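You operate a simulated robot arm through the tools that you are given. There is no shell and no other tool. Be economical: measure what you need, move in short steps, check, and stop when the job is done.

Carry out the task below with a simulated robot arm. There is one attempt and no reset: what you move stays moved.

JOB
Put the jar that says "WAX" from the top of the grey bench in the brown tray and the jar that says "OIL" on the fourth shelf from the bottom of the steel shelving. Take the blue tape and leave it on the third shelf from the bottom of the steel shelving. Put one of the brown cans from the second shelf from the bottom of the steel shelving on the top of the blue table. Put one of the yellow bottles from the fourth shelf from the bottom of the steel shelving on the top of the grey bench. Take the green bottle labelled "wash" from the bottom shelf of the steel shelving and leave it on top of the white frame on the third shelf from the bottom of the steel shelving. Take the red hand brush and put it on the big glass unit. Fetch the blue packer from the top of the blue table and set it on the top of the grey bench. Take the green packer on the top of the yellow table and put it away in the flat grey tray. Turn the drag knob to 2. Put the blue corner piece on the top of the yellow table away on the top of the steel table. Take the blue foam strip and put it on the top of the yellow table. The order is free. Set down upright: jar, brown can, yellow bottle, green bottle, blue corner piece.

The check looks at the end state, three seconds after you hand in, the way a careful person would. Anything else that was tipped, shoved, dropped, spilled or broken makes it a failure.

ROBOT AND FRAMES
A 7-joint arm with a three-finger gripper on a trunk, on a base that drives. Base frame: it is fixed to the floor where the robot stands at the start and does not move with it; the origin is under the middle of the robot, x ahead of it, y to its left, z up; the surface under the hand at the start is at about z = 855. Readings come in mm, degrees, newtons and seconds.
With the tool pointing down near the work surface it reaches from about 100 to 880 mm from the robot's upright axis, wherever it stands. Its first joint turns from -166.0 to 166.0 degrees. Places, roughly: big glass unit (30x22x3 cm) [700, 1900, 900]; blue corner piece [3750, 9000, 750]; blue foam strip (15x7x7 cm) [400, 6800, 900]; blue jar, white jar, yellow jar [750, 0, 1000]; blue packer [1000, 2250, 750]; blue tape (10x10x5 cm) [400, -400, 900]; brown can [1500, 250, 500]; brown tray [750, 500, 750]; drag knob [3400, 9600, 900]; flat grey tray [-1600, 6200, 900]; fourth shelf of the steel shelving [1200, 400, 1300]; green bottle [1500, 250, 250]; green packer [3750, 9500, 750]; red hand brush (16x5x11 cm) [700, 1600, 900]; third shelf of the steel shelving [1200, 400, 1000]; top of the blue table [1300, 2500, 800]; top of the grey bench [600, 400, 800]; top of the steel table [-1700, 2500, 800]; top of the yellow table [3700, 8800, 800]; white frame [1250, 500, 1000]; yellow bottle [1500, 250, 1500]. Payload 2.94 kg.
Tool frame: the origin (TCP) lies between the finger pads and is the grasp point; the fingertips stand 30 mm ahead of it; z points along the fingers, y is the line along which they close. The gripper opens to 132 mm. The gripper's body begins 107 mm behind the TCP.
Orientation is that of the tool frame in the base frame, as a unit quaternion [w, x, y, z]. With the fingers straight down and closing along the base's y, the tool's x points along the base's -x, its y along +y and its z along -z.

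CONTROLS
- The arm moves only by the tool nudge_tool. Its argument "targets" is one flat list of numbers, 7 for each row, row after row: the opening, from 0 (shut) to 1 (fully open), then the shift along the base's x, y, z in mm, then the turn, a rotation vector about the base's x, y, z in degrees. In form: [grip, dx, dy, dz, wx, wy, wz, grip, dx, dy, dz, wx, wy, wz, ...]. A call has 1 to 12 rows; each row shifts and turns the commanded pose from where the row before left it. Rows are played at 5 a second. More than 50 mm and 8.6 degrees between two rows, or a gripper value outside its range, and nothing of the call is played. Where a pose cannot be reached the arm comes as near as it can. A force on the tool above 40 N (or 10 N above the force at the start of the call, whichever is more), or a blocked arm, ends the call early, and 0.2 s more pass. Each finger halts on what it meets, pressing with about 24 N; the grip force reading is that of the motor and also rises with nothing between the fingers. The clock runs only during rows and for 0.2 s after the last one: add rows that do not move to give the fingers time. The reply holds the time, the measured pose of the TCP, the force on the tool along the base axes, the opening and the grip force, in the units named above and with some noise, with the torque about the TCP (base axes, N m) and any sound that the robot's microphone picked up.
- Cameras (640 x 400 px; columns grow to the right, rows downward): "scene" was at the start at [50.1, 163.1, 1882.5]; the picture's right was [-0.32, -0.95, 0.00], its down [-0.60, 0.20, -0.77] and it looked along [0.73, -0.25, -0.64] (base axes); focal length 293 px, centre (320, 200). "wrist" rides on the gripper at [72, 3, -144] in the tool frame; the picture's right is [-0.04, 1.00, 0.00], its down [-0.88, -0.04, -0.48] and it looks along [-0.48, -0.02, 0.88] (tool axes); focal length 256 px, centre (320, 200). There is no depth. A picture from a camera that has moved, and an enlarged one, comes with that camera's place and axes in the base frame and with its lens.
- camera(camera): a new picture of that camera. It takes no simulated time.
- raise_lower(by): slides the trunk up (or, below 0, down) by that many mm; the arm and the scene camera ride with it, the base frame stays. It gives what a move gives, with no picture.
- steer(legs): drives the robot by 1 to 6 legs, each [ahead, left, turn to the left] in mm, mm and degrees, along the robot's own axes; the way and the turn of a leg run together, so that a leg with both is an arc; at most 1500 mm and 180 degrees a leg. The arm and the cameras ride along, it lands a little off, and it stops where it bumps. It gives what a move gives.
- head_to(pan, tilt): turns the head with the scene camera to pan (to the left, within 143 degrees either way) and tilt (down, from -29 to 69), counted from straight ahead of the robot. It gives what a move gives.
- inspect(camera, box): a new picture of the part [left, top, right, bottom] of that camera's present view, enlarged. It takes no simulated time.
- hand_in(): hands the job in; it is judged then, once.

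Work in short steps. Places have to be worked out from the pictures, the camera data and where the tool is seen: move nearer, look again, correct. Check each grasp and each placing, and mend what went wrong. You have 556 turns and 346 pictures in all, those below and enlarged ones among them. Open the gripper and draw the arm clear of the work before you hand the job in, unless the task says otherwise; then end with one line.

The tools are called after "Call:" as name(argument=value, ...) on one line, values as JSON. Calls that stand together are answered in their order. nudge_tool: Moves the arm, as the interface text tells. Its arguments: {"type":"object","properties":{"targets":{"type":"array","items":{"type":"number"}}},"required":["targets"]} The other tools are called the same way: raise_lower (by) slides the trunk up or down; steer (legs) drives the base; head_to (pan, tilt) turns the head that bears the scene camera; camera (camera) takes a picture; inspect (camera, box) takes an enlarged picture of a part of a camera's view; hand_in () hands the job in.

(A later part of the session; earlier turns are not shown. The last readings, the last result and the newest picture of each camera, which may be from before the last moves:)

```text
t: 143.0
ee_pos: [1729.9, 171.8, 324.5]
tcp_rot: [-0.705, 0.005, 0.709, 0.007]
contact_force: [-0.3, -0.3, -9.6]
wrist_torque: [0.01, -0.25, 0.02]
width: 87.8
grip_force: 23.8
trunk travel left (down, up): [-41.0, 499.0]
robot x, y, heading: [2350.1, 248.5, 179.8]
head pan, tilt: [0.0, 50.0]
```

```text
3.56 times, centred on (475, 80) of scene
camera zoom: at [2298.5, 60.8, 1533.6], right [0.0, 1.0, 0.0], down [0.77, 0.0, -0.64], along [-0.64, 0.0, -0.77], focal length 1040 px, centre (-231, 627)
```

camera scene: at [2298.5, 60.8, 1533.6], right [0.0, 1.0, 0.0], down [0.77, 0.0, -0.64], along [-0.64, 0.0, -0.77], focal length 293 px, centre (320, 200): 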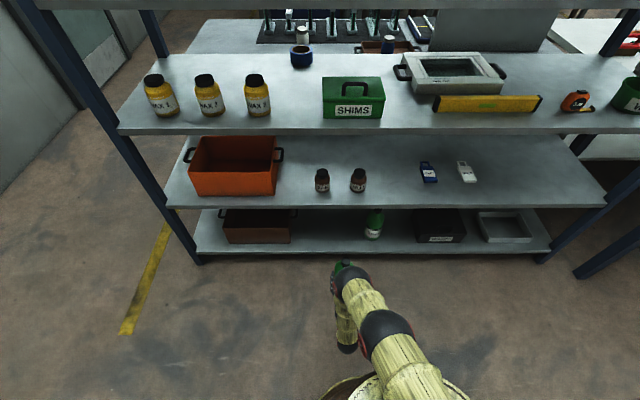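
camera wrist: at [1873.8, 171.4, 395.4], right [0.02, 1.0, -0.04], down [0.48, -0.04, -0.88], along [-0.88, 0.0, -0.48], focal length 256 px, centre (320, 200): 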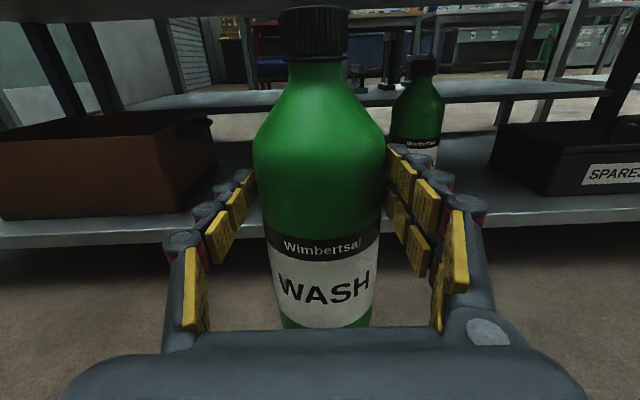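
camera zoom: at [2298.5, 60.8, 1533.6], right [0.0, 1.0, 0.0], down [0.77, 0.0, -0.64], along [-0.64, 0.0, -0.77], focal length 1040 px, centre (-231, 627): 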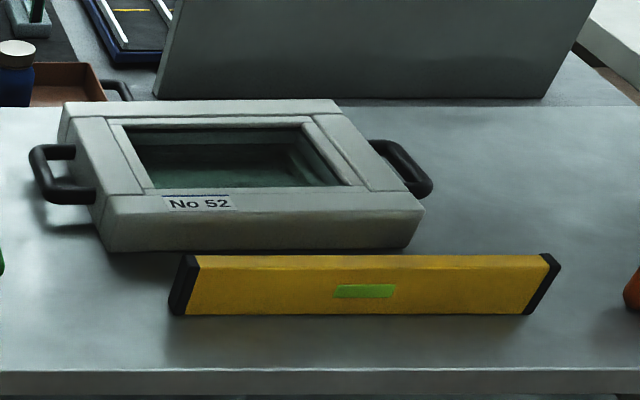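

The frame spans about x 1064–1308, y 405–718, top z≈998 with a recessed pane; centre ≈(1197,556). Raise the bottle outside the shelf: trunk up, then arm up.

Call:
raise_lower(by=440)

Call:
nudge_tool(targets=[0.4, 0, 0, 30, 0, 0, 0, 0.4, 0, 0, 35, 0, 0, 0, 0.4, 0, 0, 35, 0, 0, 0, 0.4, 0, 0, 35, 0, 0, 0, 0.4, 0, 0, 35, 0, 0, 0, 0.4, 0, 0, 35, 0, 0, 0, 0.4, 0, 0, 30, 0, 0, 0, 0.4, 0, 0, 0, 0, 0, 0])

Call:
camera(camera="scene")

Call:
camera(camera="wrist")

```text
refused: 440 is not a number from -400 to 400
```

```text
t: 144.8
ee_pos: [1730.8, 173.7, 557.4]
tcp_rot: [-0.706, 0.005, 0.708, 0.007]
contact_force: [-0.2, 0.7, -8.6]
wrist_torque: [0.0, -0.26, 0.01]
width: 87.7
grip_force: 24.3
trunk travel left (down, up): [-41.0, 499.0]
robot x, y, heading: [2347.5, 251.2, 180.0]
head pan, tilt: [0.0, 50.0]
```

```text
281 pictures are left
camera scene: at [2298.7, 60.8, 1533.6], right [0.0, 1.0, 0.0], down [0.77, 0.0, -0.64], along [-0.64, 0.0, -0.77], focal length 293 px, centre (320, 200)
```

scene: 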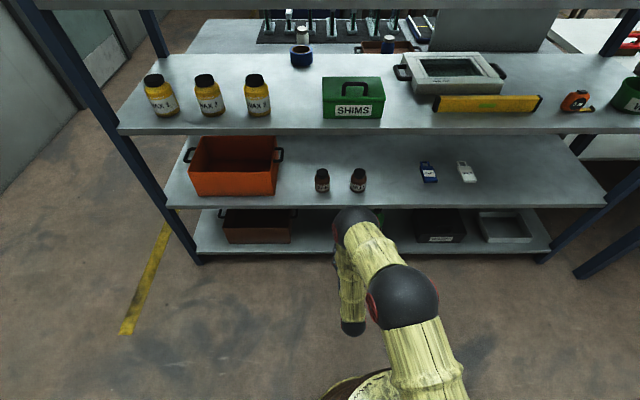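

```text
280 pictures are left
camera wrist: at [1875.1, 174.0, 629.5], right [0.02, 1.0, -0.04], down [0.48, -0.04, -0.88], along [-0.88, 0.0, -0.48], focal length 256 px, centre (320, 200)
```

wrist: 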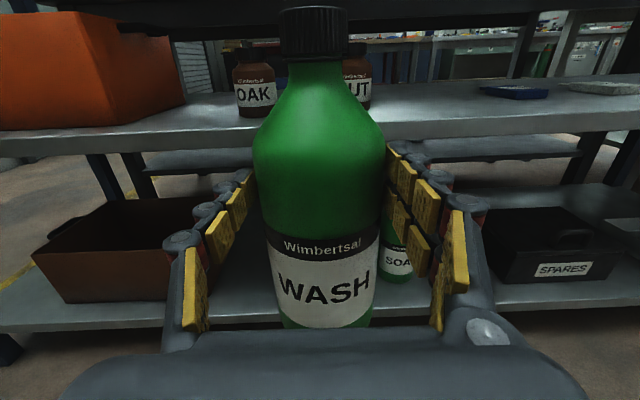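

Raise trunk 395, then arm 200 more, then shift the base 382 mm to its right to line up with the frame.

Call:
raise_lower(by=395)

Call:
nudge_tool(targets=[0.4, 0, 0, 30, 0, 0, 0, 0.4, 0, 0, 35, 0, 0, 0, 0.4, 0, 0, 35, 0, 0, 0, 0.4, 0, 0, 35, 0, 0, 0, 0.4, 0, 0, 35, 0, 0, 0, 0.4, 0, 0, 28, 0, 0, 0, 0.4, 0, 0, 0, 0, 0, 0])

Call:
steer(legs=[[0, -382, 0]])

Call:
camera(camera="wrist")

Call:
camera(camera="scene")

```text
t: 148.6
ee_pos: [1730.1, 173.8, 952.2]
tcp_rot: [-0.706, 0.006, 0.708, 0.008]
contact_force: [0.4, -0.1, -8.2]
wrist_torque: [-0.03, -0.24, -0.01]
width: 87.6
grip_force: 23.9
trunk travel left (down, up): [-436.0, 104.0]
robot x, y, heading: [2344.0, 246.3, 179.7]
head pan, tilt: [0.0, 50.0]
```

```text
t: 150.2
ee_pos: [1732.7, 172.5, 1150.6]
tcp_rot: [-0.705, 0.005, 0.709, 0.008]
contact_force: [0.0, 0.4, -8.7]
wrist_torque: [-0.02, -0.23, 0.03]
width: 87.6
grip_force: 24.3
trunk travel left (down, up): [-436.0, 104.0]
robot x, y, heading: [2349.1, 249.3, 179.9]
head pan, tilt: [0.0, 50.0]
```

```text
t: 152.7
ee_pos: [1732.9, 558.0, 1151.6]
tcp_rot: [-0.705, 0.005, 0.709, 0.007]
contact_force: [0.1, -0.1, -8.6]
wrist_torque: [0.03, -0.26, 0.07]
width: 87.6
grip_force: 23.8
trunk travel left (down, up): [-436.0, 104.0]
robot x, y, heading: [2348.1, 637.9, -180.0]
head pan, tilt: [0.0, 50.0]
```

```text
279 pictures are left
camera wrist: at [1875.7, 558.8, 1223.1], right [0.01, 1.0, -0.04], down [0.48, -0.04, -0.88], along [-0.88, -0.01, -0.48], focal length 256 px, centre (320, 200)
```

wrist: 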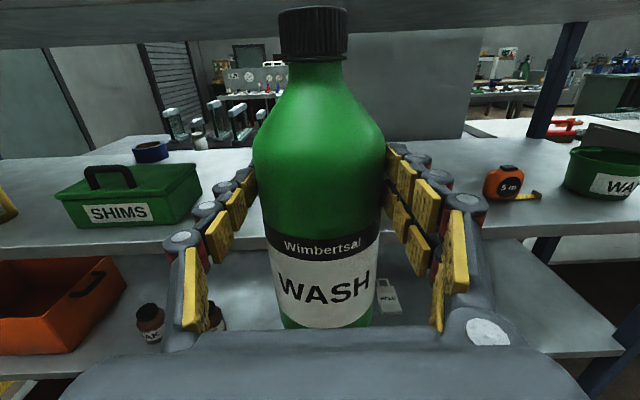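

```text
278 pictures are left
camera scene: at [2299.3, 449.2, 1928.7], right [0.0, 1.0, 0.0], down [0.77, 0.0, -0.64], along [-0.64, 0.0, -0.77], focal length 293 px, centre (320, 200)
```

scene: 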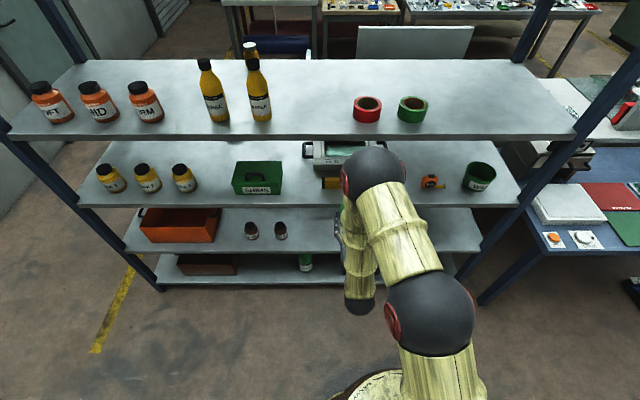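

The forearm hangs vertical from a high elbow, which would hit the 4th shelf when reaching in. I'll lower the trunk and raise the arm relative to it so that the forearm gets flatter.

Call:
raise_lower(by=-300)

Call:
nudge_tool(targets=[0.4, 0, 0, 30, 0, 0, 0, 0.4, 0, 0, 35, 0, 0, 0, 0.4, 0, 0, 35, 0, 0, 0, 0.4, 0, 0, 35, 0, 0, 0, 0.4, 0, 0, 35, 0, 0, 0, 0.4, 0, 0, 35, 0, 0, 0, 0.4, 0, 0, 35, 0, 0, 0, 0.4, 0, 0, 35, 0, 0, 0, 0.4, 0, 0, 25, 0, 0, 0, 0.4, 0, 0, 0, 0, 0, 0])

Call:
camera(camera="scene")

```text
t: 155.7
ee_pos: [1731.8, 557.5, 851.9]
tcp_rot: [-0.706, 0.004, 0.708, 0.006]
contact_force: [-0.1, 0.6, -9.2]
wrist_torque: [-0.01, -0.21, 0.03]
width: 87.5
grip_force: 23.9
trunk travel left (down, up): [-136.0, 404.0]
robot x, y, heading: [2347.8, 640.5, -179.9]
head pan, tilt: [0.0, 50.0]
```

```text
t: 157.9
ee_pos: [1732.0, 557.6, 1152.4]
tcp_rot: [-0.705, 0.004, 0.709, 0.006]
contact_force: [0.3, 0.8, -8.2]
wrist_torque: [-0.01, -0.28, 0.02]
width: 87.5
grip_force: 23.9
trunk travel left (down, up): [-136.0, 404.0]
robot x, y, heading: [2346.4, 638.6, -179.8]
head pan, tilt: [0.0, 50.0]
```

```text
277 pictures are left
camera scene: at [2300.0, 448.2, 1628.6], right [0.0, 1.0, 0.0], down [0.77, 0.0, -0.64], along [-0.64, 0.0, -0.77], focal length 293 px, centre (320, 200)
```

scene: 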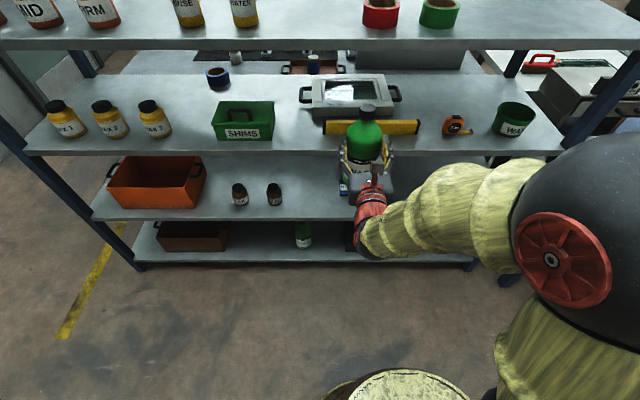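

Better: elbow is now sideways. Lower the trunk another 130 and compensate, then look.

Call:
raise_lower(by=-130)

Call:
nudge_tool(targets=[0.4, 0, 0, 30, 0, 0, 0, 0.4, 0, 0, 35, 0, 0, 0, 0.4, 0, 0, 35, 0, 0, 0, 0.4, 0, 0, 30, 0, 0, 0, 0.4, 0, 0, 0, 0, 0, 0])

Call:
head_to(pan=-25, tilt=35)

Call:
camera(camera="scene")

```text
t: 159.4
ee_pos: [1731.2, 558.0, 1023.0]
tcp_rot: [-0.706, 0.004, 0.708, 0.006]
contact_force: [-0.3, -0.9, -8.5]
wrist_torque: [-0.01, -0.26, 0.0]
width: 87.5
grip_force: 23.9
trunk travel left (down, up): [-6.0, 534.0]
robot x, y, heading: [2345.1, 640.3, -180.0]
head pan, tilt: [0.0, 50.0]
```

```text
t: 160.7
ee_pos: [1733.0, 558.2, 1153.9]
tcp_rot: [-0.705, 0.004, 0.709, 0.007]
contact_force: [1.6, -0.1, -8.6]
wrist_torque: [0.01, -0.29, -0.02]
width: 87.4
grip_force: 23.8
trunk travel left (down, up): [-6.0, 534.0]
robot x, y, heading: [2349.1, 633.7, -180.0]
head pan, tilt: [0.0, 50.0]
```

```text
t: 161.5
ee_pos: [1731.7, 559.1, 1152.5]
tcp_rot: [-0.706, 0.004, 0.709, 0.006]
contact_force: [0.5, 0.3, -8.8]
wrist_torque: [-0.01, -0.28, -0.01]
width: 87.4
grip_force: 23.9
trunk travel left (down, up): [-6.0, 534.0]
robot x, y, heading: [2346.9, 638.8, -179.8]
head pan, tilt: [-25.0, 35.0]
```

```text
276 pictures are left
camera scene: at [2297.0, 485.3, 1520.3], right [0.42, 0.91, 0.0], down [0.52, -0.24, -0.82], along [-0.74, 0.34, -0.57], focal length 293 px, centre (320, 200)
```

scene: 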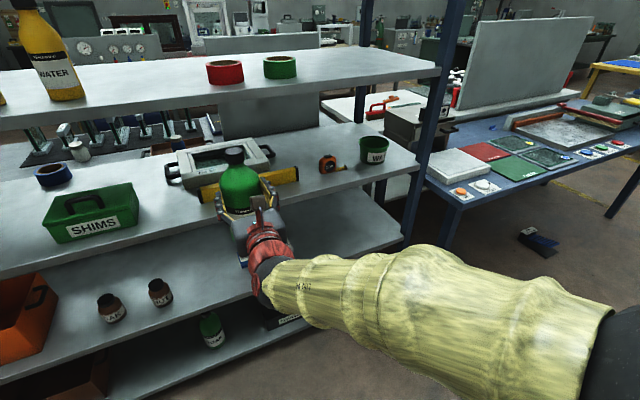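

Forearm is nearly level now. Drive in 280 mm.

Call:
steer(legs=[[280, 0, 0]])

Call:
camera(camera="scene")

Call:
camera(camera="wrist")

```text
t: 163.5
ee_pos: [1455.0, 558.2, 1152.4]
tcp_rot: [-0.705, 0.003, 0.709, 0.005]
contact_force: [0.7, -0.4, -9.6]
wrist_torque: [-0.02, -0.28, 0.0]
width: 87.5
grip_force: 24.3
trunk travel left (down, up): [-6.0, 534.0]
robot x, y, heading: [2073.4, 640.1, -179.6]
head pan, tilt: [-25.0, 35.0]
```

```text
275 pictures are left
camera scene: at [2020.6, 484.9, 1520.4], right [0.42, 0.91, 0.0], down [0.52, -0.24, -0.82], along [-0.74, 0.34, -0.57], focal length 293 px, centre (320, 200)
```

scene: 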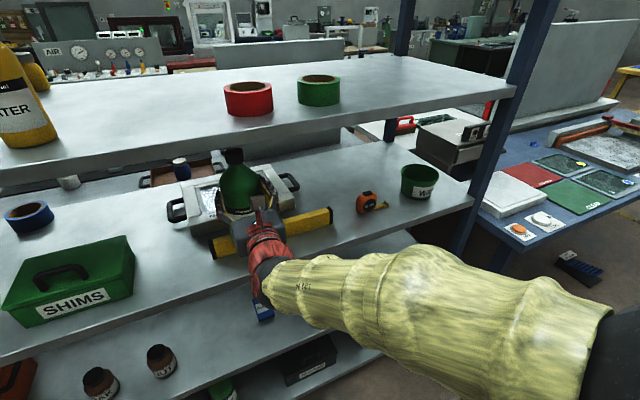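

```text
274 pictures are left
camera wrist: at [1599.3, 558.2, 1224.6], right [0.01, 1.0, -0.04], down [0.48, -0.04, -0.88], along [-0.88, -0.01, -0.48], focal length 256 px, centre (320, 200)
```

wrist: 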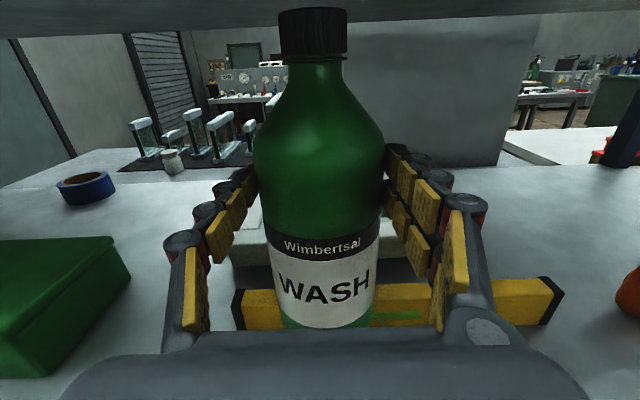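

Extend the arm inward 130 mm and look.

Call:
nudge_tool(targets=[0.4, -25, 0, 0, 0, 0, 0, 0.4, -30, 0, 0, 0, 0, 0, 0.4, -30, 0, 0, 0, 0, 0, 0.4, -25, 0, 0, 0, 0, 0, 0.4, -20, 0, 0, 0, 0, 0, 0.4, 0, 0, 0, 0, 0, 0])

Call:
camera(camera="scene")

```text
t: 164.9
ee_pos: [1324.6, 558.6, 1152.0]
tcp_rot: [-0.705, 0.004, 0.709, 0.006]
contact_force: [0.0, -0.3, -9.2]
wrist_torque: [-0.05, -0.26, 0.02]
width: 87.2
grip_force: 24.1
trunk travel left (down, up): [-6.0, 534.0]
robot x, y, heading: [2069.9, 638.2, -180.0]
head pan, tilt: [-25.0, 35.0]
```

```text
273 pictures are left
camera scene: at [2019.9, 484.9, 1520.3], right [0.42, 0.91, 0.0], down [0.52, -0.24, -0.82], along [-0.74, 0.34, -0.57], focal length 293 px, centre (320, 200)
```

scene: 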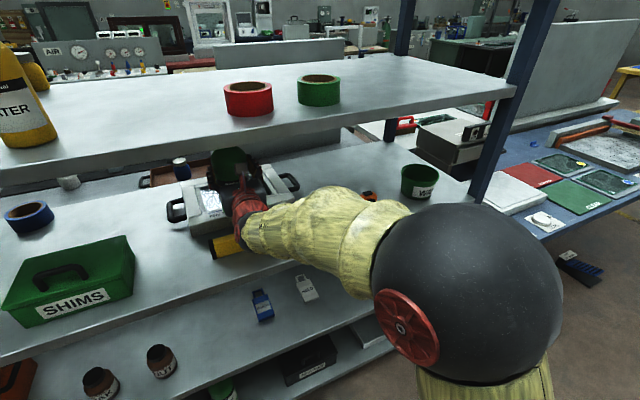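

Elbow is low and outside. Continue in another 126 mm to x≈1198.

Call:
nudge_tool(targets=[0.4, -25, 0, 0, 0, 0, 0, 0.4, -30, -1, 0, 0, 0, 0, 0.4, -30, -1, 0, 0, 0, 0, 0.4, -25, 0, 0, 0, 0, 0, 0.4, -16, 0, 0, 0, 0, 0, 0.4, 0, 0, 0, 0, 0, 0])

Call:
camera(camera="scene")

Call:
camera(camera="wrist")

```text
t: 166.3
ee_pos: [1196.5, 556.5, 1151.1]
tcp_rot: [-0.704, 0.002, 0.71, 0.005]
contact_force: [-0.1, -0.2, -8.4]
wrist_torque: [-0.01, -0.22, 0.0]
width: 87.3
grip_force: 24.2
trunk travel left (down, up): [-6.0, 534.0]
robot x, y, heading: [2069.7, 641.7, -180.0]
head pan, tilt: [-25.0, 35.0]
```

```text
272 pictures are left
camera scene: at [2019.8, 484.9, 1520.3], right [0.42, 0.91, 0.0], down [0.52, -0.24, -0.82], along [-0.74, 0.34, -0.57], focal length 293 px, centre (320, 200)
```

scene: 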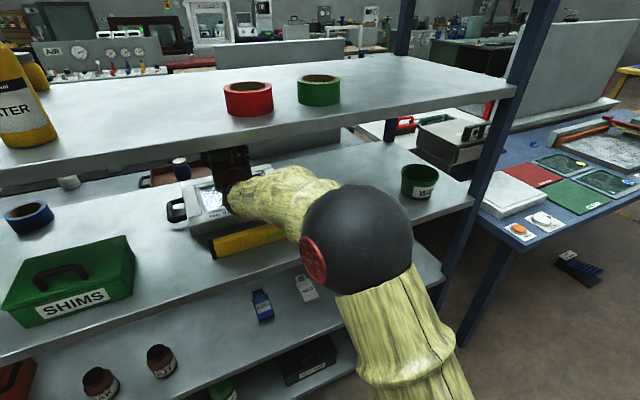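

```text
271 pictures are left
camera wrist: at [1340.8, 557.1, 1222.9], right [0.01, 1.0, -0.04], down [0.48, -0.04, -0.88], along [-0.88, -0.01, -0.48], focal length 256 px, centre (320, 200)
```

wrist: 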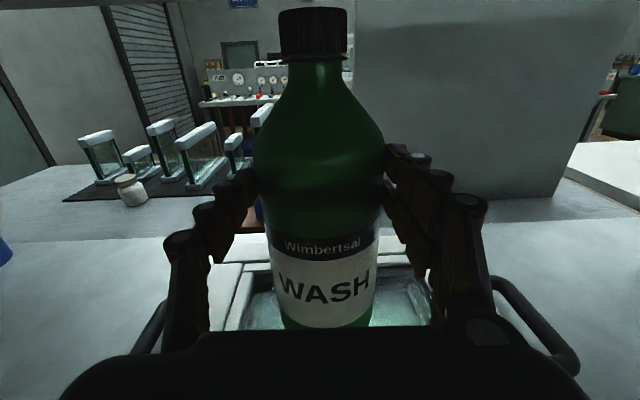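

The window looks offset slightly to the right. Zoom in to measure.

Call:
inspect(camera="wrist", box=[120, 220, 600, 400])

Call:
inspect(camera="scene", box=[140, 130, 320, 280])

```text
1.33 times, centred on (360, 310) of wrist
camera zoom: at [1340.8, 557.1, 1222.9], right [0.01, 1.0, -0.04], down [0.48, -0.04, -0.88], along [-0.88, -0.01, -0.48], focal length 341 px, centre (267, 53)
```

zoom: 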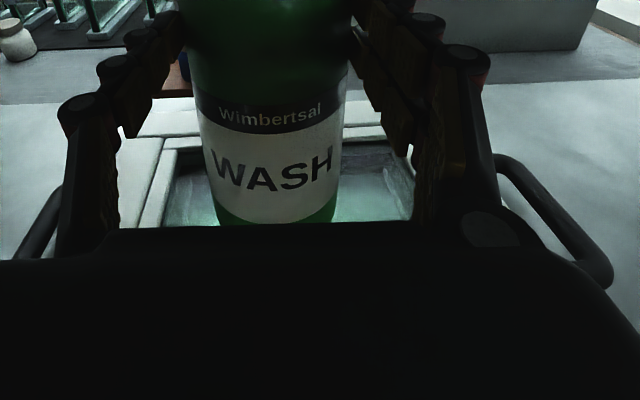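

```text
2.67 times, centred on (230, 205) of scene
camera zoom: at [2019.8, 484.9, 1520.3], right [0.42, 0.91, 0.0], down [0.52, -0.24, -0.82], along [-0.74, 0.34, -0.57], focal length 780 px, centre (560, 187)
```

zoom: 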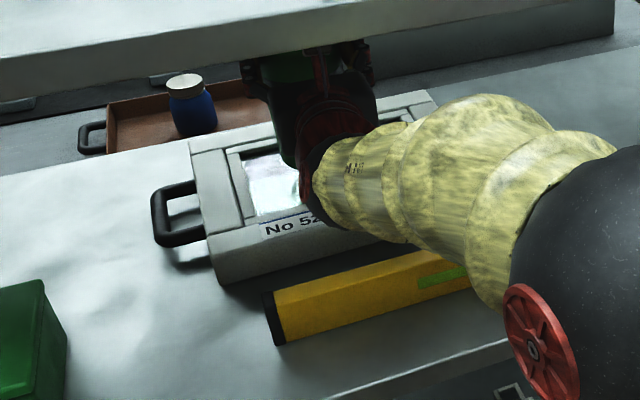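

Window centre is ≈(1181,564). Shift there, then lower.

Call:
nudge_tool(targets=[0.4, -8, 4, -5, 0, 0, 0, 0.4, -7, 4, -10, 0, 0, 0, 0.4, 0, 0, -15, 0, 0, 0, 0.4, 0, 0, -8, 0, 0, 0, 0.4, 0, 0, 0, 0, 0, 0])

Call:
inspect(camera="wrist", box=[120, 220, 600, 400])

```text
t: 167.5
ee_pos: [1187.2, 564.5, 1121.0]
tcp_rot: [0.709, -0.004, -0.705, -0.006]
contact_force: [2.5, 1.4, 23.7]
wrist_torque: [-0.02, 0.6, -0.02]
width: 86.4
grip_force: 23.7
trunk travel left (down, up): [-6.0, 534.0]
robot x, y, heading: [2070.7, 636.5, -179.7]
head pan, tilt: [-25.0, 35.0]
```

```text
1.33 times, centred on (360, 310) of wrist
camera zoom: at [1331.2, 564.9, 1192.3], right [0.01, 1.0, -0.04], down [0.47, -0.04, -0.88], along [-0.88, -0.01, -0.47], focal length 341 px, centre (267, 53)
```

zoom: 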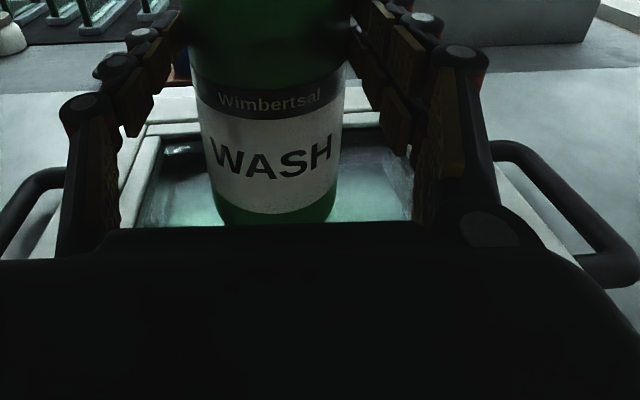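

Contact already at z≈1121 — apparently the frame's contact surface is at its top plane. Ease up 4 mm and read.

Call:
nudge_tool(targets=[0.4, 0, 0, 4, 0, 0, 0, 0.4, 0, 0, 0, 0, 0, 0])

Call:
nudge_tool(targets=[0.4, 0, 0, 4, 0, 0, 0, 0.4, 0, 0, 0, 0, 0, 0])

Call:
inspect(camera="scene", box=[140, 130, 320, 280])

```text
t: 168.1
ee_pos: [1186.9, 565.0, 1120.5]
tcp_rot: [-0.706, 0.004, 0.708, 0.006]
contact_force: [5.6, 3.7, 18.1]
wrist_torque: [0.09, 0.69, -0.17]
width: 86.7
grip_force: 23.7
trunk travel left (down, up): [-6.0, 534.0]
robot x, y, heading: [2073.1, 638.5, -179.8]
head pan, tilt: [-25.0, 35.0]
```

```text
t: 168.7
ee_pos: [1185.3, 564.5, 1121.7]
tcp_rot: [-0.705, 0.004, 0.71, 0.006]
contact_force: [3.8, 4.8, 8.1]
wrist_torque: [0.37, 0.35, -0.23]
width: 86.8
grip_force: 24.3
trunk travel left (down, up): [-6.0, 534.0]
robot x, y, heading: [2072.7, 637.7, -180.0]
head pan, tilt: [-25.0, 35.0]
```

```text
2.67 times, centred on (230, 205) of scene
camera zoom: at [2022.1, 485.5, 1520.5], right [0.42, 0.91, 0.0], down [0.52, -0.24, -0.82], along [-0.74, 0.34, -0.57], focal length 780 px, centre (560, 187)
```

zoom: 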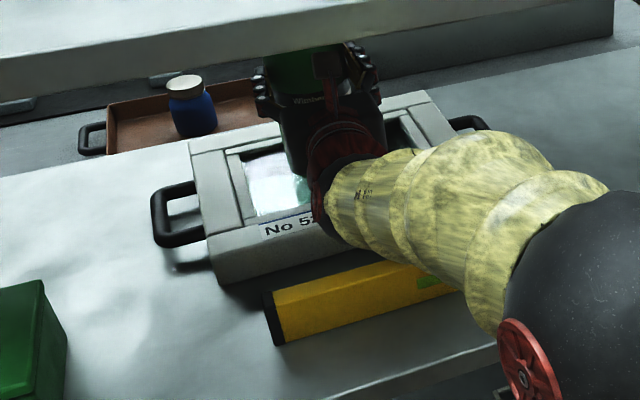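

Bottle rests on the frame. Open the fingers and look.

Call:
nudge_tool(targets=[0.7, 0, 0, 0, 0, 0, 0, 0.85, 0, 0, 0, 0, 0, 0, 0.95, 0, 0, 0, 0, 0, 0, 1, 0, 0, 0, 0, 0, 0, 1, 0, 0, 0, 0, 0, 0, 1, 0, 0, 0, 0, 0, 0])

Call:
camera(camera="wrist")

```text
t: 170.1
ee_pos: [1184.5, 564.8, 1122.6]
tcp_rot: [-0.705, 0.004, 0.709, 0.007]
contact_force: [-0.1, -0.4, 0.1]
wrist_torque: [0.02, 0.0, -0.02]
width: 131.9
grip_force: 0.1
trunk travel left (down, up): [-6.0, 534.0]
robot x, y, heading: [2072.0, 635.5, -179.7]
head pan, tilt: [-25.0, 35.0]
```

```text
266 pictures are left
camera wrist: at [1328.7, 563.9, 1194.9], right [0.01, 1.0, -0.04], down [0.48, -0.04, -0.88], along [-0.88, -0.01, -0.48], focal length 256 px, centre (320, 200)
```

wrist: 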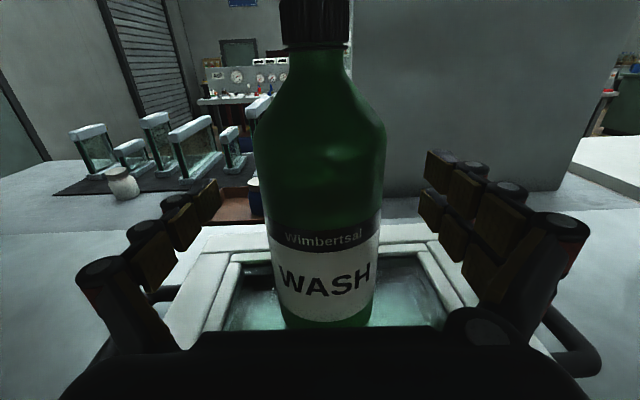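

Bottle stands. Retract straight back with the arm, then the base.

Call:
nudge_tool(targets=[1, 25, 0, 0, 0, 0, 0, 1, 30, 0, 0, 0, 0, 0, 1, 30, 0, 5, 0, 0, 0, 1, 30, 0, 5, 0, 0, 0, 1, 30, 0, 5, 0, 0, 0, 1, 30, 0, 5, 0, 0, 0, 1, 30, 0, 0, 0, 0, 0, 1, 30, 0, 0, 0, 0, 0])

Call:
steer(legs=[[-280, 0, 0]])

Call:
camera(camera="wrist")

Call:
camera(camera="scene")

```text
t: 171.9
ee_pos: [1421.2, 563.1, 1141.1]
tcp_rot: [-0.705, 0.003, 0.709, 0.006]
contact_force: [-0.3, 0.2, 0.0]
wrist_torque: [0.0, 0.03, 0.02]
width: 132.0
grip_force: 0.1
trunk travel left (down, up): [-6.0, 534.0]
robot x, y, heading: [2070.7, 636.4, -180.0]
head pan, tilt: [-25.0, 35.0]
```

```text
t: 173.8
ee_pos: [1702.5, 563.8, 1139.9]
tcp_rot: [-0.705, 0.004, 0.709, 0.006]
contact_force: [-1.2, -0.8, 0.3]
wrist_torque: [-0.02, 0.03, 0.02]
width: 132.2
grip_force: 0.0
trunk travel left (down, up): [-6.0, 534.0]
robot x, y, heading: [2357.5, 633.7, -179.9]
head pan, tilt: [-25.0, 35.0]
```

```text
265 pictures are left
camera wrist: at [1846.3, 564.0, 1213.0], right [0.01, 1.0, -0.04], down [0.48, -0.04, -0.88], along [-0.88, -0.01, -0.48], focal length 256 px, centre (320, 200)
```

wrist: 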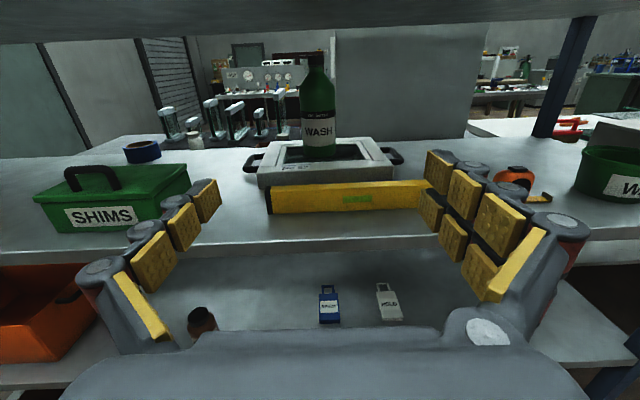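

```text
264 pictures are left
camera scene: at [2302.2, 485.4, 1520.4], right [0.42, 0.91, 0.0], down [0.52, -0.24, -0.82], along [-0.74, 0.35, -0.57], focal length 293 px, centre (320, 200)
```

scene: 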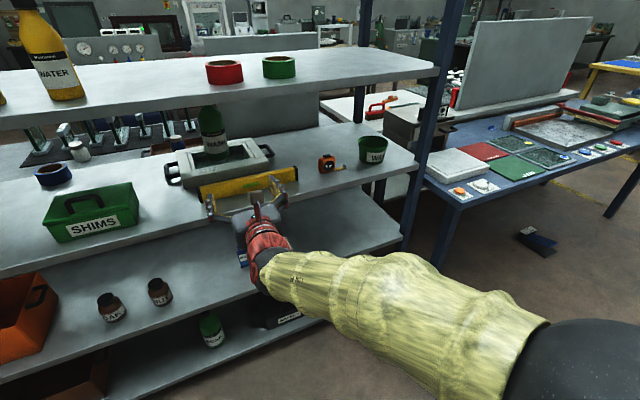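

WASH is standing on the frame. Next a brown can (NUT at ≈(1410,228)): shift base 336 mm left and lower the arm.

Call:
steer(legs=[[0, 336, 0]])

Call:
nudge_tool(targets=[1, 0, 0, -40, 0, 0, 0, 1, 0, 0, -40, 0, 0, 0, 1, 0, 0, -40, 0, 0, 0, 1, 0, 0, -40, 0, 0, 0, 1, 0, 0, -40, 0, 0, 0, 1, 0, 0, -40, 0, 0, 0, 1, 0, 0, -40, 0, 0, 0, 1, 0, 0, -40, 0, 0, 0, 1, 0, 0, -40, 0, 0, 0, 1, 0, 0, -40, 0, 0, 0, 1, 0, 0, -40, 0, 0, 0, 1, 0, 0, -40, 0, 0, 0])

Call:
camera(camera="wrist")

Call:
camera(camera="scene")

```text
t: 176.0
ee_pos: [1704.7, 224.4, 1141.8]
tcp_rot: [-0.706, 0.003, 0.708, 0.005]
contact_force: [0.0, -0.5, 0.0]
wrist_torque: [0.0, -0.03, 0.03]
width: 131.7
grip_force: 0.0
trunk travel left (down, up): [-6.0, 534.0]
robot x, y, heading: [2359.0, 303.4, -179.5]
head pan, tilt: [-25.0, 35.0]
```

```text
t: 178.6
ee_pos: [1707.1, 215.9, 660.9]
tcp_rot: [-0.706, 0.005, 0.708, 0.006]
contact_force: [-0.7, -0.4, 0.1]
wrist_torque: [-0.02, -0.05, 0.01]
width: 131.9
grip_force: 0.1
out of reach, approached as far as the arm can: row 9, 11
trunk travel left (down, up): [-6.0, 534.0]
robot x, y, heading: [2354.7, 301.6, -179.5]
head pan, tilt: [-25.0, 35.0]
```

```text
263 pictures are left
camera wrist: at [1850.6, 214.6, 734.1], right [0.02, 1.0, -0.04], down [0.48, -0.04, -0.88], along [-0.88, 0.0, -0.48], focal length 256 px, centre (320, 200)
```

wrist: 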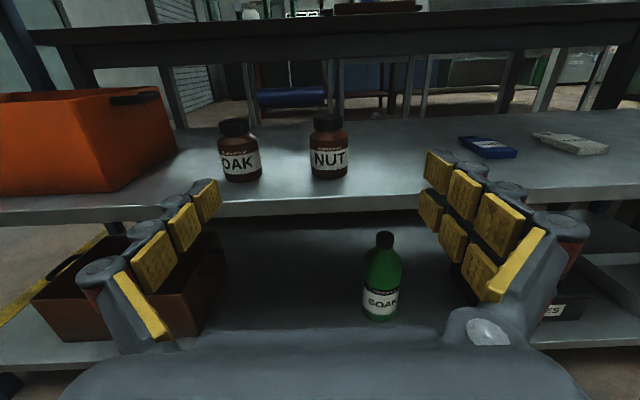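

```text
262 pictures are left
camera scene: at [2305.5, 150.3, 1520.4], right [0.42, 0.91, 0.0], down [0.52, -0.24, -0.82], along [-0.75, 0.34, -0.57], focal length 293 px, centre (320, 200)
```

scene: 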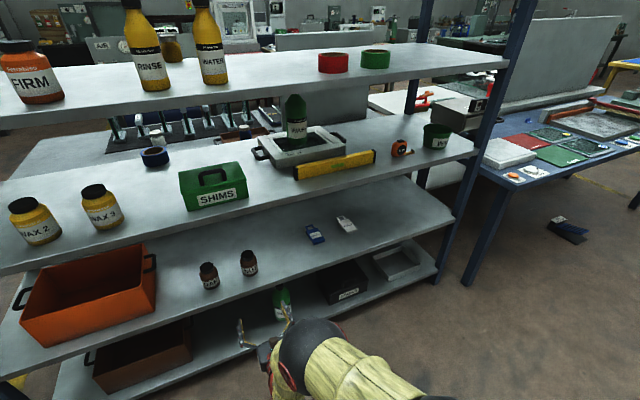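

NUT can centre ≈(1402,233), shelf 2 top ≈550. Lower to z≈605 and drive in 220 mm with 17 mm right.

Call:
nudge_tool(targets=[1, 0, 0, -30, 0, 0, 0, 1, 0, 0, -25, 0, 0, 0, 1, 0, 0, 0, 0, 0, 0])

Call:
steer(legs=[[220, -17, -0.4]])

Call:
camera(camera="wrist")

```text
t: 179.4
ee_pos: [1707.4, 213.8, 607.4]
tcp_rot: [-0.705, 0.004, 0.709, 0.007]
contact_force: [0.1, -0.1, 0.5]
wrist_torque: [0.02, -0.04, -0.03]
width: 132.0
grip_force: 0.1
trunk travel left (down, up): [-6.0, 534.0]
robot x, y, heading: [2355.1, 302.2, -179.5]
head pan, tilt: [-25.0, 35.0]
```

```text
t: 181.1
ee_pos: [1485.5, 234.6, 608.2]
tcp_rot: [-0.705, 0.007, 0.709, 0.009]
contact_force: [-0.7, 0.9, -0.6]
wrist_torque: [-0.02, -0.04, -0.02]
width: 132.2
grip_force: 0.0
trunk travel left (down, up): [-6.0, 534.0]
robot x, y, heading: [2132.1, 317.8, -179.9]
head pan, tilt: [-25.0, 35.0]
```

```text
261 pictures are left
camera wrist: at [1629.1, 233.2, 680.1], right [0.02, 1.0, -0.04], down [0.48, -0.05, -0.88], along [-0.88, 0.0, -0.48], focal length 256 px, centre (320, 200)
```

wrist: 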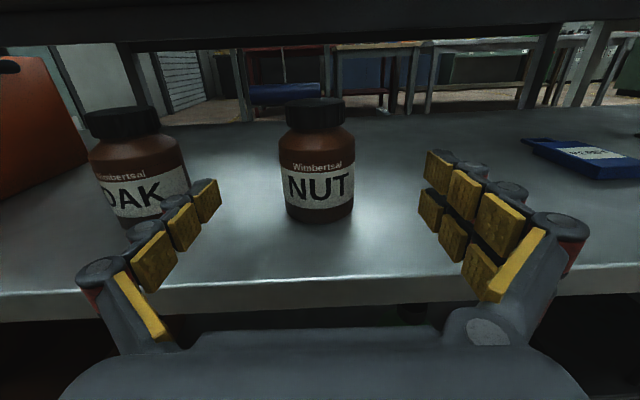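

Aligned; OAK stays ~50 mm clear of the finger. Advance 84 mm and close.

Call:
steer(legs=[[84, 1, 0]])

Call:
camera(camera="wrist")

Call:
nudge_tool(targets=[0.7, 0, 0, 0, 0, 0, 0, 0.5, 0, 0, 0, 0, 0, 0, 0.3, 0, 0, 0, 0, 0, 0, 0.3, 0, 0, 0, 0, 0, 0, 0.3, 0, 0, 0, 0, 0, 0, 0.3, 0, 0, 0, 0, 0, 0, 0.3, 0, 0, 0, 0, 0, 0])

Call:
camera(camera="wrist")

```text
t: 182.2
ee_pos: [1398.9, 231.6, 608.1]
tcp_rot: [-0.706, 0.007, 0.708, 0.009]
contact_force: [-0.9, -0.4, 0.3]
wrist_torque: [0.02, -0.01, 0.01]
width: 131.8
grip_force: 0.1
trunk travel left (down, up): [-6.0, 534.0]
robot x, y, heading: [2046.5, 316.8, -179.9]
head pan, tilt: [-25.0, 35.0]
```

```text
260 pictures are left
camera wrist: at [1542.9, 231.4, 680.1], right [0.02, 1.0, -0.04], down [0.48, -0.05, -0.88], along [-0.88, 0.0, -0.48], focal length 256 px, centre (320, 200)
```

wrist: 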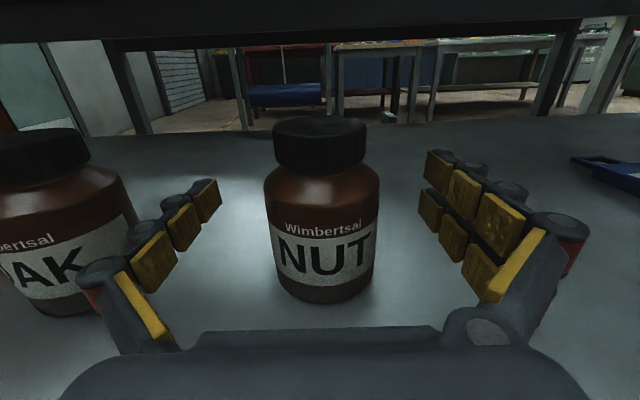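

```text
t: 183.8
ee_pos: [1398.2, 231.2, 608.3]
tcp_rot: [-0.706, 0.007, 0.708, 0.008]
contact_force: [-0.2, 1.0, 1.7]
wrist_torque: [0.0, 0.01, 0.02]
width: 65.5
grip_force: 24.3
trunk travel left (down, up): [-6.0, 534.0]
robot x, y, heading: [2042.8, 319.7, -179.8]
head pan, tilt: [-25.0, 35.0]
```

```text
259 pictures are left
camera wrist: at [1542.8, 231.5, 680.0], right [0.02, 1.0, -0.04], down [0.48, -0.05, -0.88], along [-0.88, 0.0, -0.48], focal length 256 px, centre (320, 200)
```

wrist: 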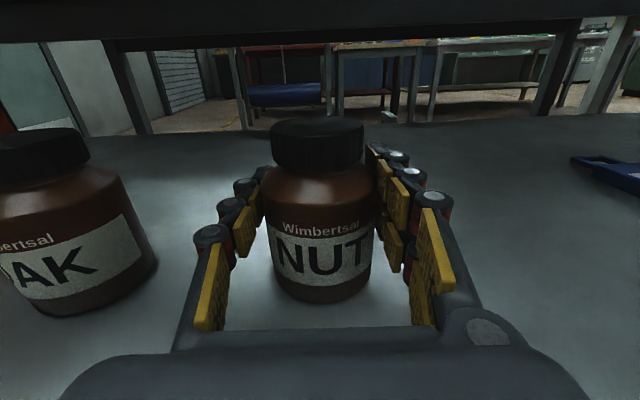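

Can held. Raise 25 mm and back out 500 mm; then look at the blue table.

Call:
raise_lower(by=25)

Call:
steer(legs=[[-500, 0, 0]])

Call:
raise_lower(by=375)

Call:
head_to(pan=-65, tilt=30)

Call:
camera(camera="scene")

```text
t: 184.5
ee_pos: [1400.0, 232.5, 633.4]
tcp_rot: [-0.705, 0.007, 0.709, 0.009]
contact_force: [0.2, -0.8, -2.1]
wrist_torque: [-0.02, 0.04, -0.02]
width: 65.5
grip_force: 23.8
trunk travel left (down, up): [-31.0, 509.0]
robot x, y, heading: [2045.4, 317.4, -179.8]
head pan, tilt: [-25.0, 35.0]
```

```text
t: 187.4
ee_pos: [1895.8, 228.7, 632.6]
tcp_rot: [-0.705, 0.001, 0.709, 0.004]
contact_force: [-1.3, -0.3, -2.2]
wrist_torque: [0.01, -0.02, 0.0]
width: 65.4
grip_force: 24.2
trunk travel left (down, up): [-31.0, 509.0]
robot x, y, heading: [2544.9, 320.9, -179.2]
head pan, tilt: [-25.0, 35.0]
```

```text
t: 191.1
ee_pos: [1896.4, 227.7, 1007.4]
tcp_rot: [-0.705, 0.001, 0.709, 0.004]
contact_force: [-0.2, 0.1, -1.3]
wrist_torque: [0.02, 0.0, -0.04]
width: 65.3
grip_force: 23.9
trunk travel left (down, up): [-406.0, 134.0]
robot x, y, heading: [2543.3, 328.4, -179.0]
head pan, tilt: [-25.0, 35.0]
```

```text
t: 192.1
ee_pos: [1895.2, 228.8, 1007.7]
tcp_rot: [-0.705, 0.002, 0.709, 0.004]
contact_force: [0.1, 0.6, -1.7]
wrist_torque: [0.0, 0.04, 0.02]
width: 65.5
grip_force: 23.8
trunk travel left (down, up): [-406.0, 134.0]
robot x, y, heading: [2544.3, 325.7, -179.1]
head pan, tilt: [-65.0, 30.0]
```

```text
258 pictures are left
camera scene: at [2535.3, 214.6, 1928.2], right [0.9, 0.44, 0.0], down [0.22, -0.45, -0.87], along [-0.38, 0.78, -0.5], focal length 293 px, centre (320, 200)
```

scene: 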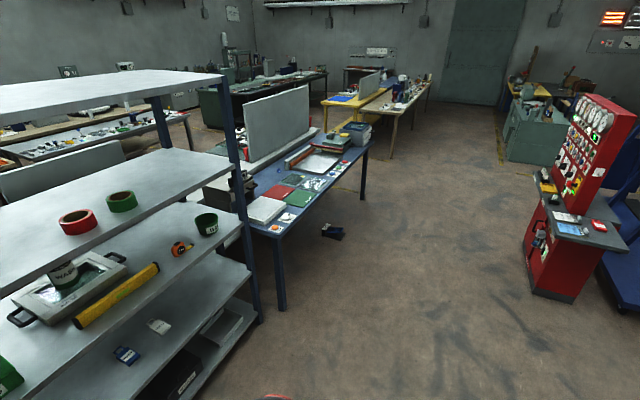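

Zoom in on the blue table to find free spots and the blue packer.

Call:
inspect(camera="scene", box=[220, 100, 400, 260])

```text
2.50 times, centred on (310, 180) of scene
camera zoom: at [2535.3, 214.6, 1928.2], right [0.9, 0.44, 0.0], down [0.22, -0.45, -0.87], along [-0.38, 0.78, -0.5], focal length 731 px, centre (345, 250)
```

zoom: 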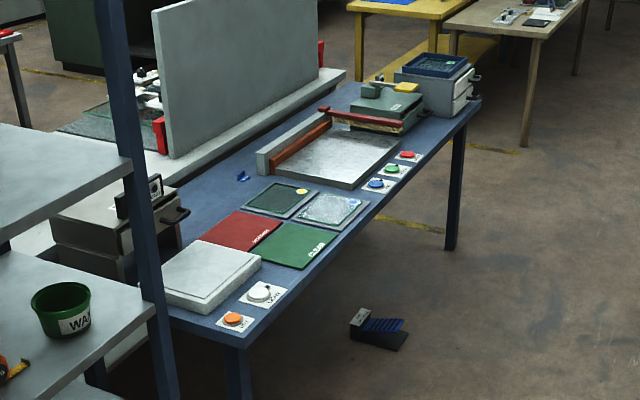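

The packer is the small blue piece at ≈(1158,2199). Drive along to stand beside the blue table (facing −x) for a closer look.

Call:
steer(legs=[[0, -1450, 0], [180, -100, -1]])

Call:
head_to(pan=0, tilt=40)

Call:
camera(camera="scene")

```text
t: 200.6
ee_pos: [1689.0, 1802.0, 1007.8]
tcp_rot: [-0.705, 0.007, 0.709, 0.009]
contact_force: [0.3, -0.2, -2.3]
wrist_torque: [0.04, 0.06, 0.05]
width: 65.5
grip_force: 24.3
trunk travel left (down, up): [-406.0, 134.0]
robot x, y, heading: [2341.0, 1885.5, -180.1]
head pan, tilt: [-65.0, 30.0]
```

```text
t: 202.0
ee_pos: [1689.9, 1801.3, 1007.3]
tcp_rot: [-0.705, 0.006, 0.709, 0.009]
contact_force: [1.0, 0.7, -1.7]
wrist_torque: [0.01, 0.0, 0.03]
width: 65.5
grip_force: 24.0
trunk travel left (down, up): [-406.0, 134.0]
robot x, y, heading: [2336.7, 1887.8, -179.8]
head pan, tilt: [0.0, 40.0]
```

```text
256 pictures are left
camera scene: at [2282.1, 1696.8, 1912.8], right [0.0, 1.0, 0.0], down [0.64, 0.0, -0.77], along [-0.77, 0.0, -0.64], focal length 293 px, centre (320, 200)
```

scene: 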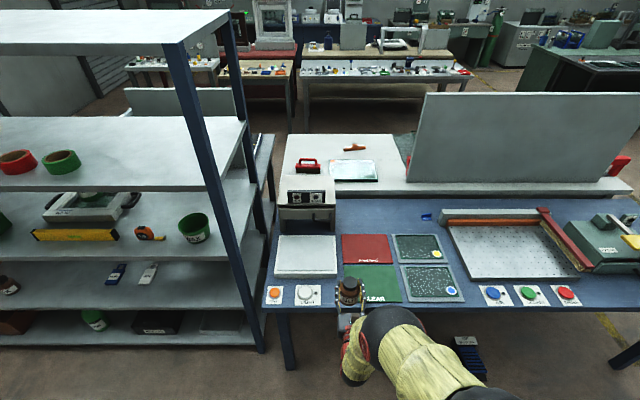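

Zoom to measure the free gaps along the front of the table.

Call:
inspect(camera="scene", box=[250, 190, 490, 320])

Call:
camera(camera="wrist")

```text
2.67 times, centred on (370, 255) of scene
camera zoom: at [2282.1, 1696.8, 1912.8], right [0.0, 1.0, 0.0], down [0.64, 0.0, -0.77], along [-0.77, 0.0, -0.64], focal length 780 px, centre (187, 53)
```

zoom: 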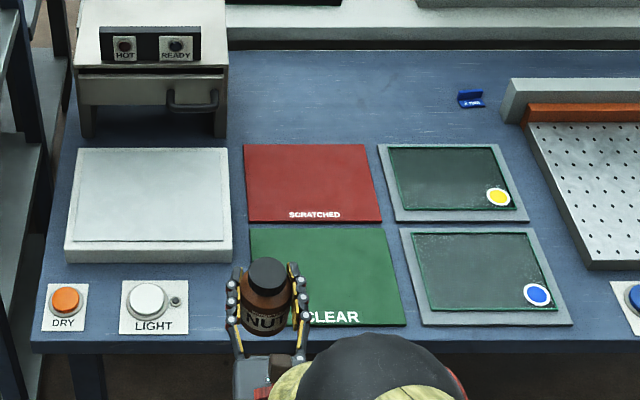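

```text
254 pictures are left
camera wrist: at [1833.4, 1800.5, 1079.8], right [0.02, 1.0, -0.04], down [0.48, -0.05, -0.88], along [-0.88, 0.0, -0.48], focal length 256 px, centre (320, 200)
```

wrist: 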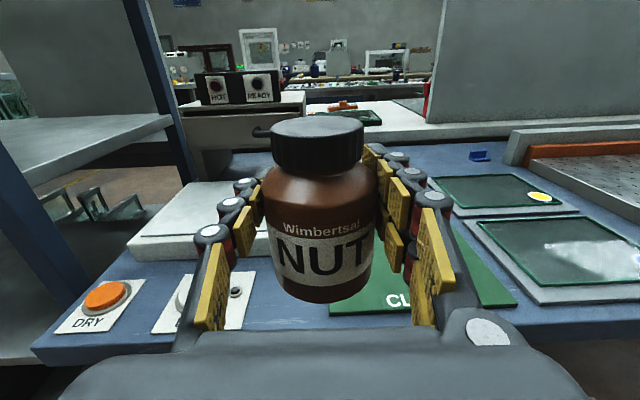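

A free patch ≈97×127 mm lies between the LIGHT dial and the green mat, centre ≈(1597,1750). Shift base 51 left and 93 ahead.

Call:
steer(legs=[[93, 51, 0]])

Call:
inspect(camera="scene", box=[250, 210, 450, 340])

Call:
camera(camera="wrist")

```text
t: 203.2
ee_pos: [1595.8, 1749.4, 1006.7]
tcp_rot: [-0.705, 0.006, 0.709, 0.009]
contact_force: [-0.5, -0.7, -3.2]
wrist_torque: [0.01, 0.03, -0.01]
width: 65.4
grip_force: 24.0
trunk travel left (down, up): [-406.0, 134.0]
robot x, y, heading: [2241.0, 1837.5, -180.0]
head pan, tilt: [0.0, 40.0]
```

```text
3.08 times, centred on (350, 275) of scene
camera zoom: at [2186.5, 1644.9, 1912.6], right [0.0, 1.0, 0.0], down [0.64, 0.0, -0.77], along [-0.77, 0.0, -0.64], focal length 900 px, centre (228, -31)
```

zoom: 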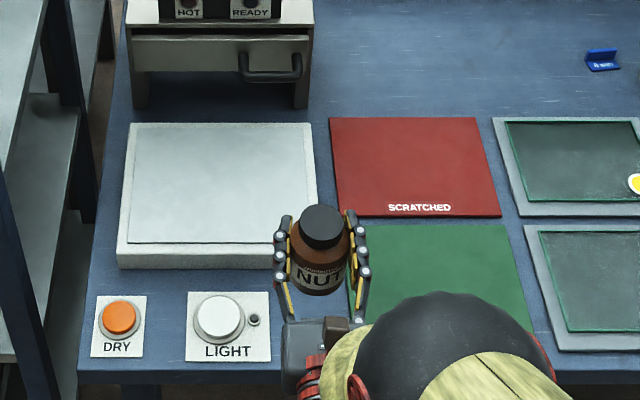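

```text
252 pictures are left
camera wrist: at [1738.4, 1749.0, 1079.4], right [0.02, 1.0, -0.04], down [0.48, -0.05, -0.88], along [-0.88, 0.0, -0.48], focal length 256 px, centre (320, 200)
```

wrist: 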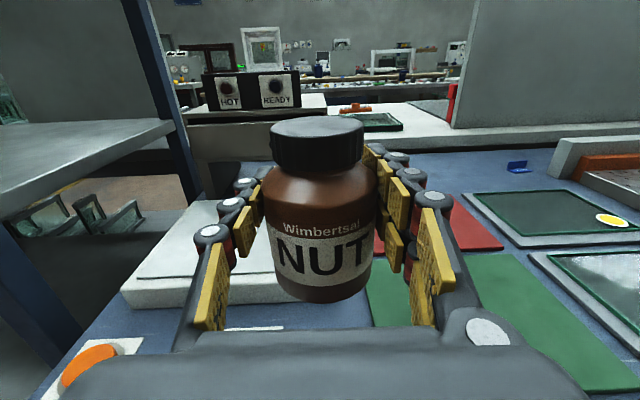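

TCP is right over the patch. Lower 75 mm, then feel for contact.

Call:
nudge_tool(targets=[0.3, 0, 0, -25, 0, 0, 0, 0.3, 0, 0, -25, 0, 0, 0, 0.3, 0, 0, -20, 0, 0, 0, 0.3, 0, 0, -8, 0, 0, 0, 0.3, 0, 0, 0, 0, 0, 0])

Call:
inspect(camera="scene", box=[250, 210, 450, 340])

Call:
camera(camera="wrist")

```text
t: 204.4
ee_pos: [1595.7, 1749.4, 928.5]
tcp_rot: [-0.706, 0.007, 0.708, 0.009]
contact_force: [0.0, -0.2, -1.3]
wrist_torque: [-0.03, -0.02, -0.01]
width: 65.1
grip_force: 24.1
trunk travel left (down, up): [-406.0, 134.0]
robot x, y, heading: [2245.1, 1835.7, -180.1]
head pan, tilt: [0.0, 40.0]
```

```text
3.08 times, centred on (350, 275) of scene
camera zoom: at [2188.5, 1646.0, 1912.9], right [0.0, 1.0, 0.0], down [0.64, 0.0, -0.77], along [-0.77, 0.0, -0.64], focal length 900 px, centre (228, -31)
```

zoom: 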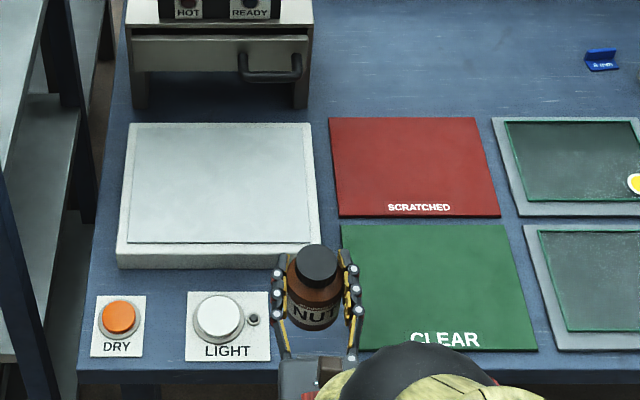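

```text
250 pictures are left
camera wrist: at [1739.8, 1749.3, 1000.2], right [0.02, 1.0, -0.04], down [0.48, -0.05, -0.88], along [-0.88, 0.0, -0.48], focal length 256 px, centre (320, 200)
```

wrist: 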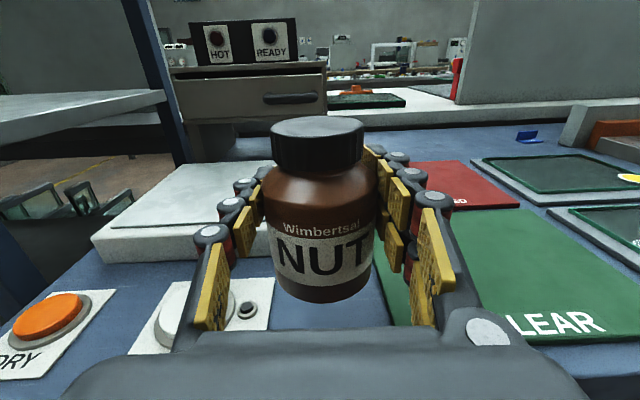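

Well centred between dial plate and mat. Feel down in small steps.

Call:
nudge_tool(targets=[0.3, 0, 0, -4, 0, 0, 0, 0.3, 0, 0, -4, 0, 0, 0, 0.3, 0, 0, -3, 0, 0, 0, 0.3, 0, 0, 0, 0, 0, 0])

Call:
nudge_tool(targets=[0.3, 0, 0, -3, 0, 0, 0, 0.3, 0, 0, -2, 0, 0, 0, 0.3, 0, 0, 0, 0, 0, 0])

```text
t: 205.4
ee_pos: [1596.1, 1750.4, 919.0]
tcp_rot: [-0.705, 0.008, 0.709, 0.01]
contact_force: [0.0, 0.5, -2.6]
wrist_torque: [0.01, 0.05, -0.01]
width: 65.1
grip_force: 24.2
trunk travel left (down, up): [-406.0, 134.0]
robot x, y, heading: [2243.9, 1836.3, -179.9]
head pan, tilt: [0.0, 40.0]
```

```text
t: 206.2
ee_pos: [1595.9, 1751.1, 913.1]
tcp_rot: [-0.705, 0.007, 0.709, 0.009]
contact_force: [-0.3, -0.1, -2.6]
wrist_torque: [0.02, 0.0, 0.01]
width: 65.1
grip_force: 23.9
trunk travel left (down, up): [-406.0, 134.0]
robot x, y, heading: [2242.0, 1836.8, -179.9]
head pan, tilt: [0.0, 40.0]
```

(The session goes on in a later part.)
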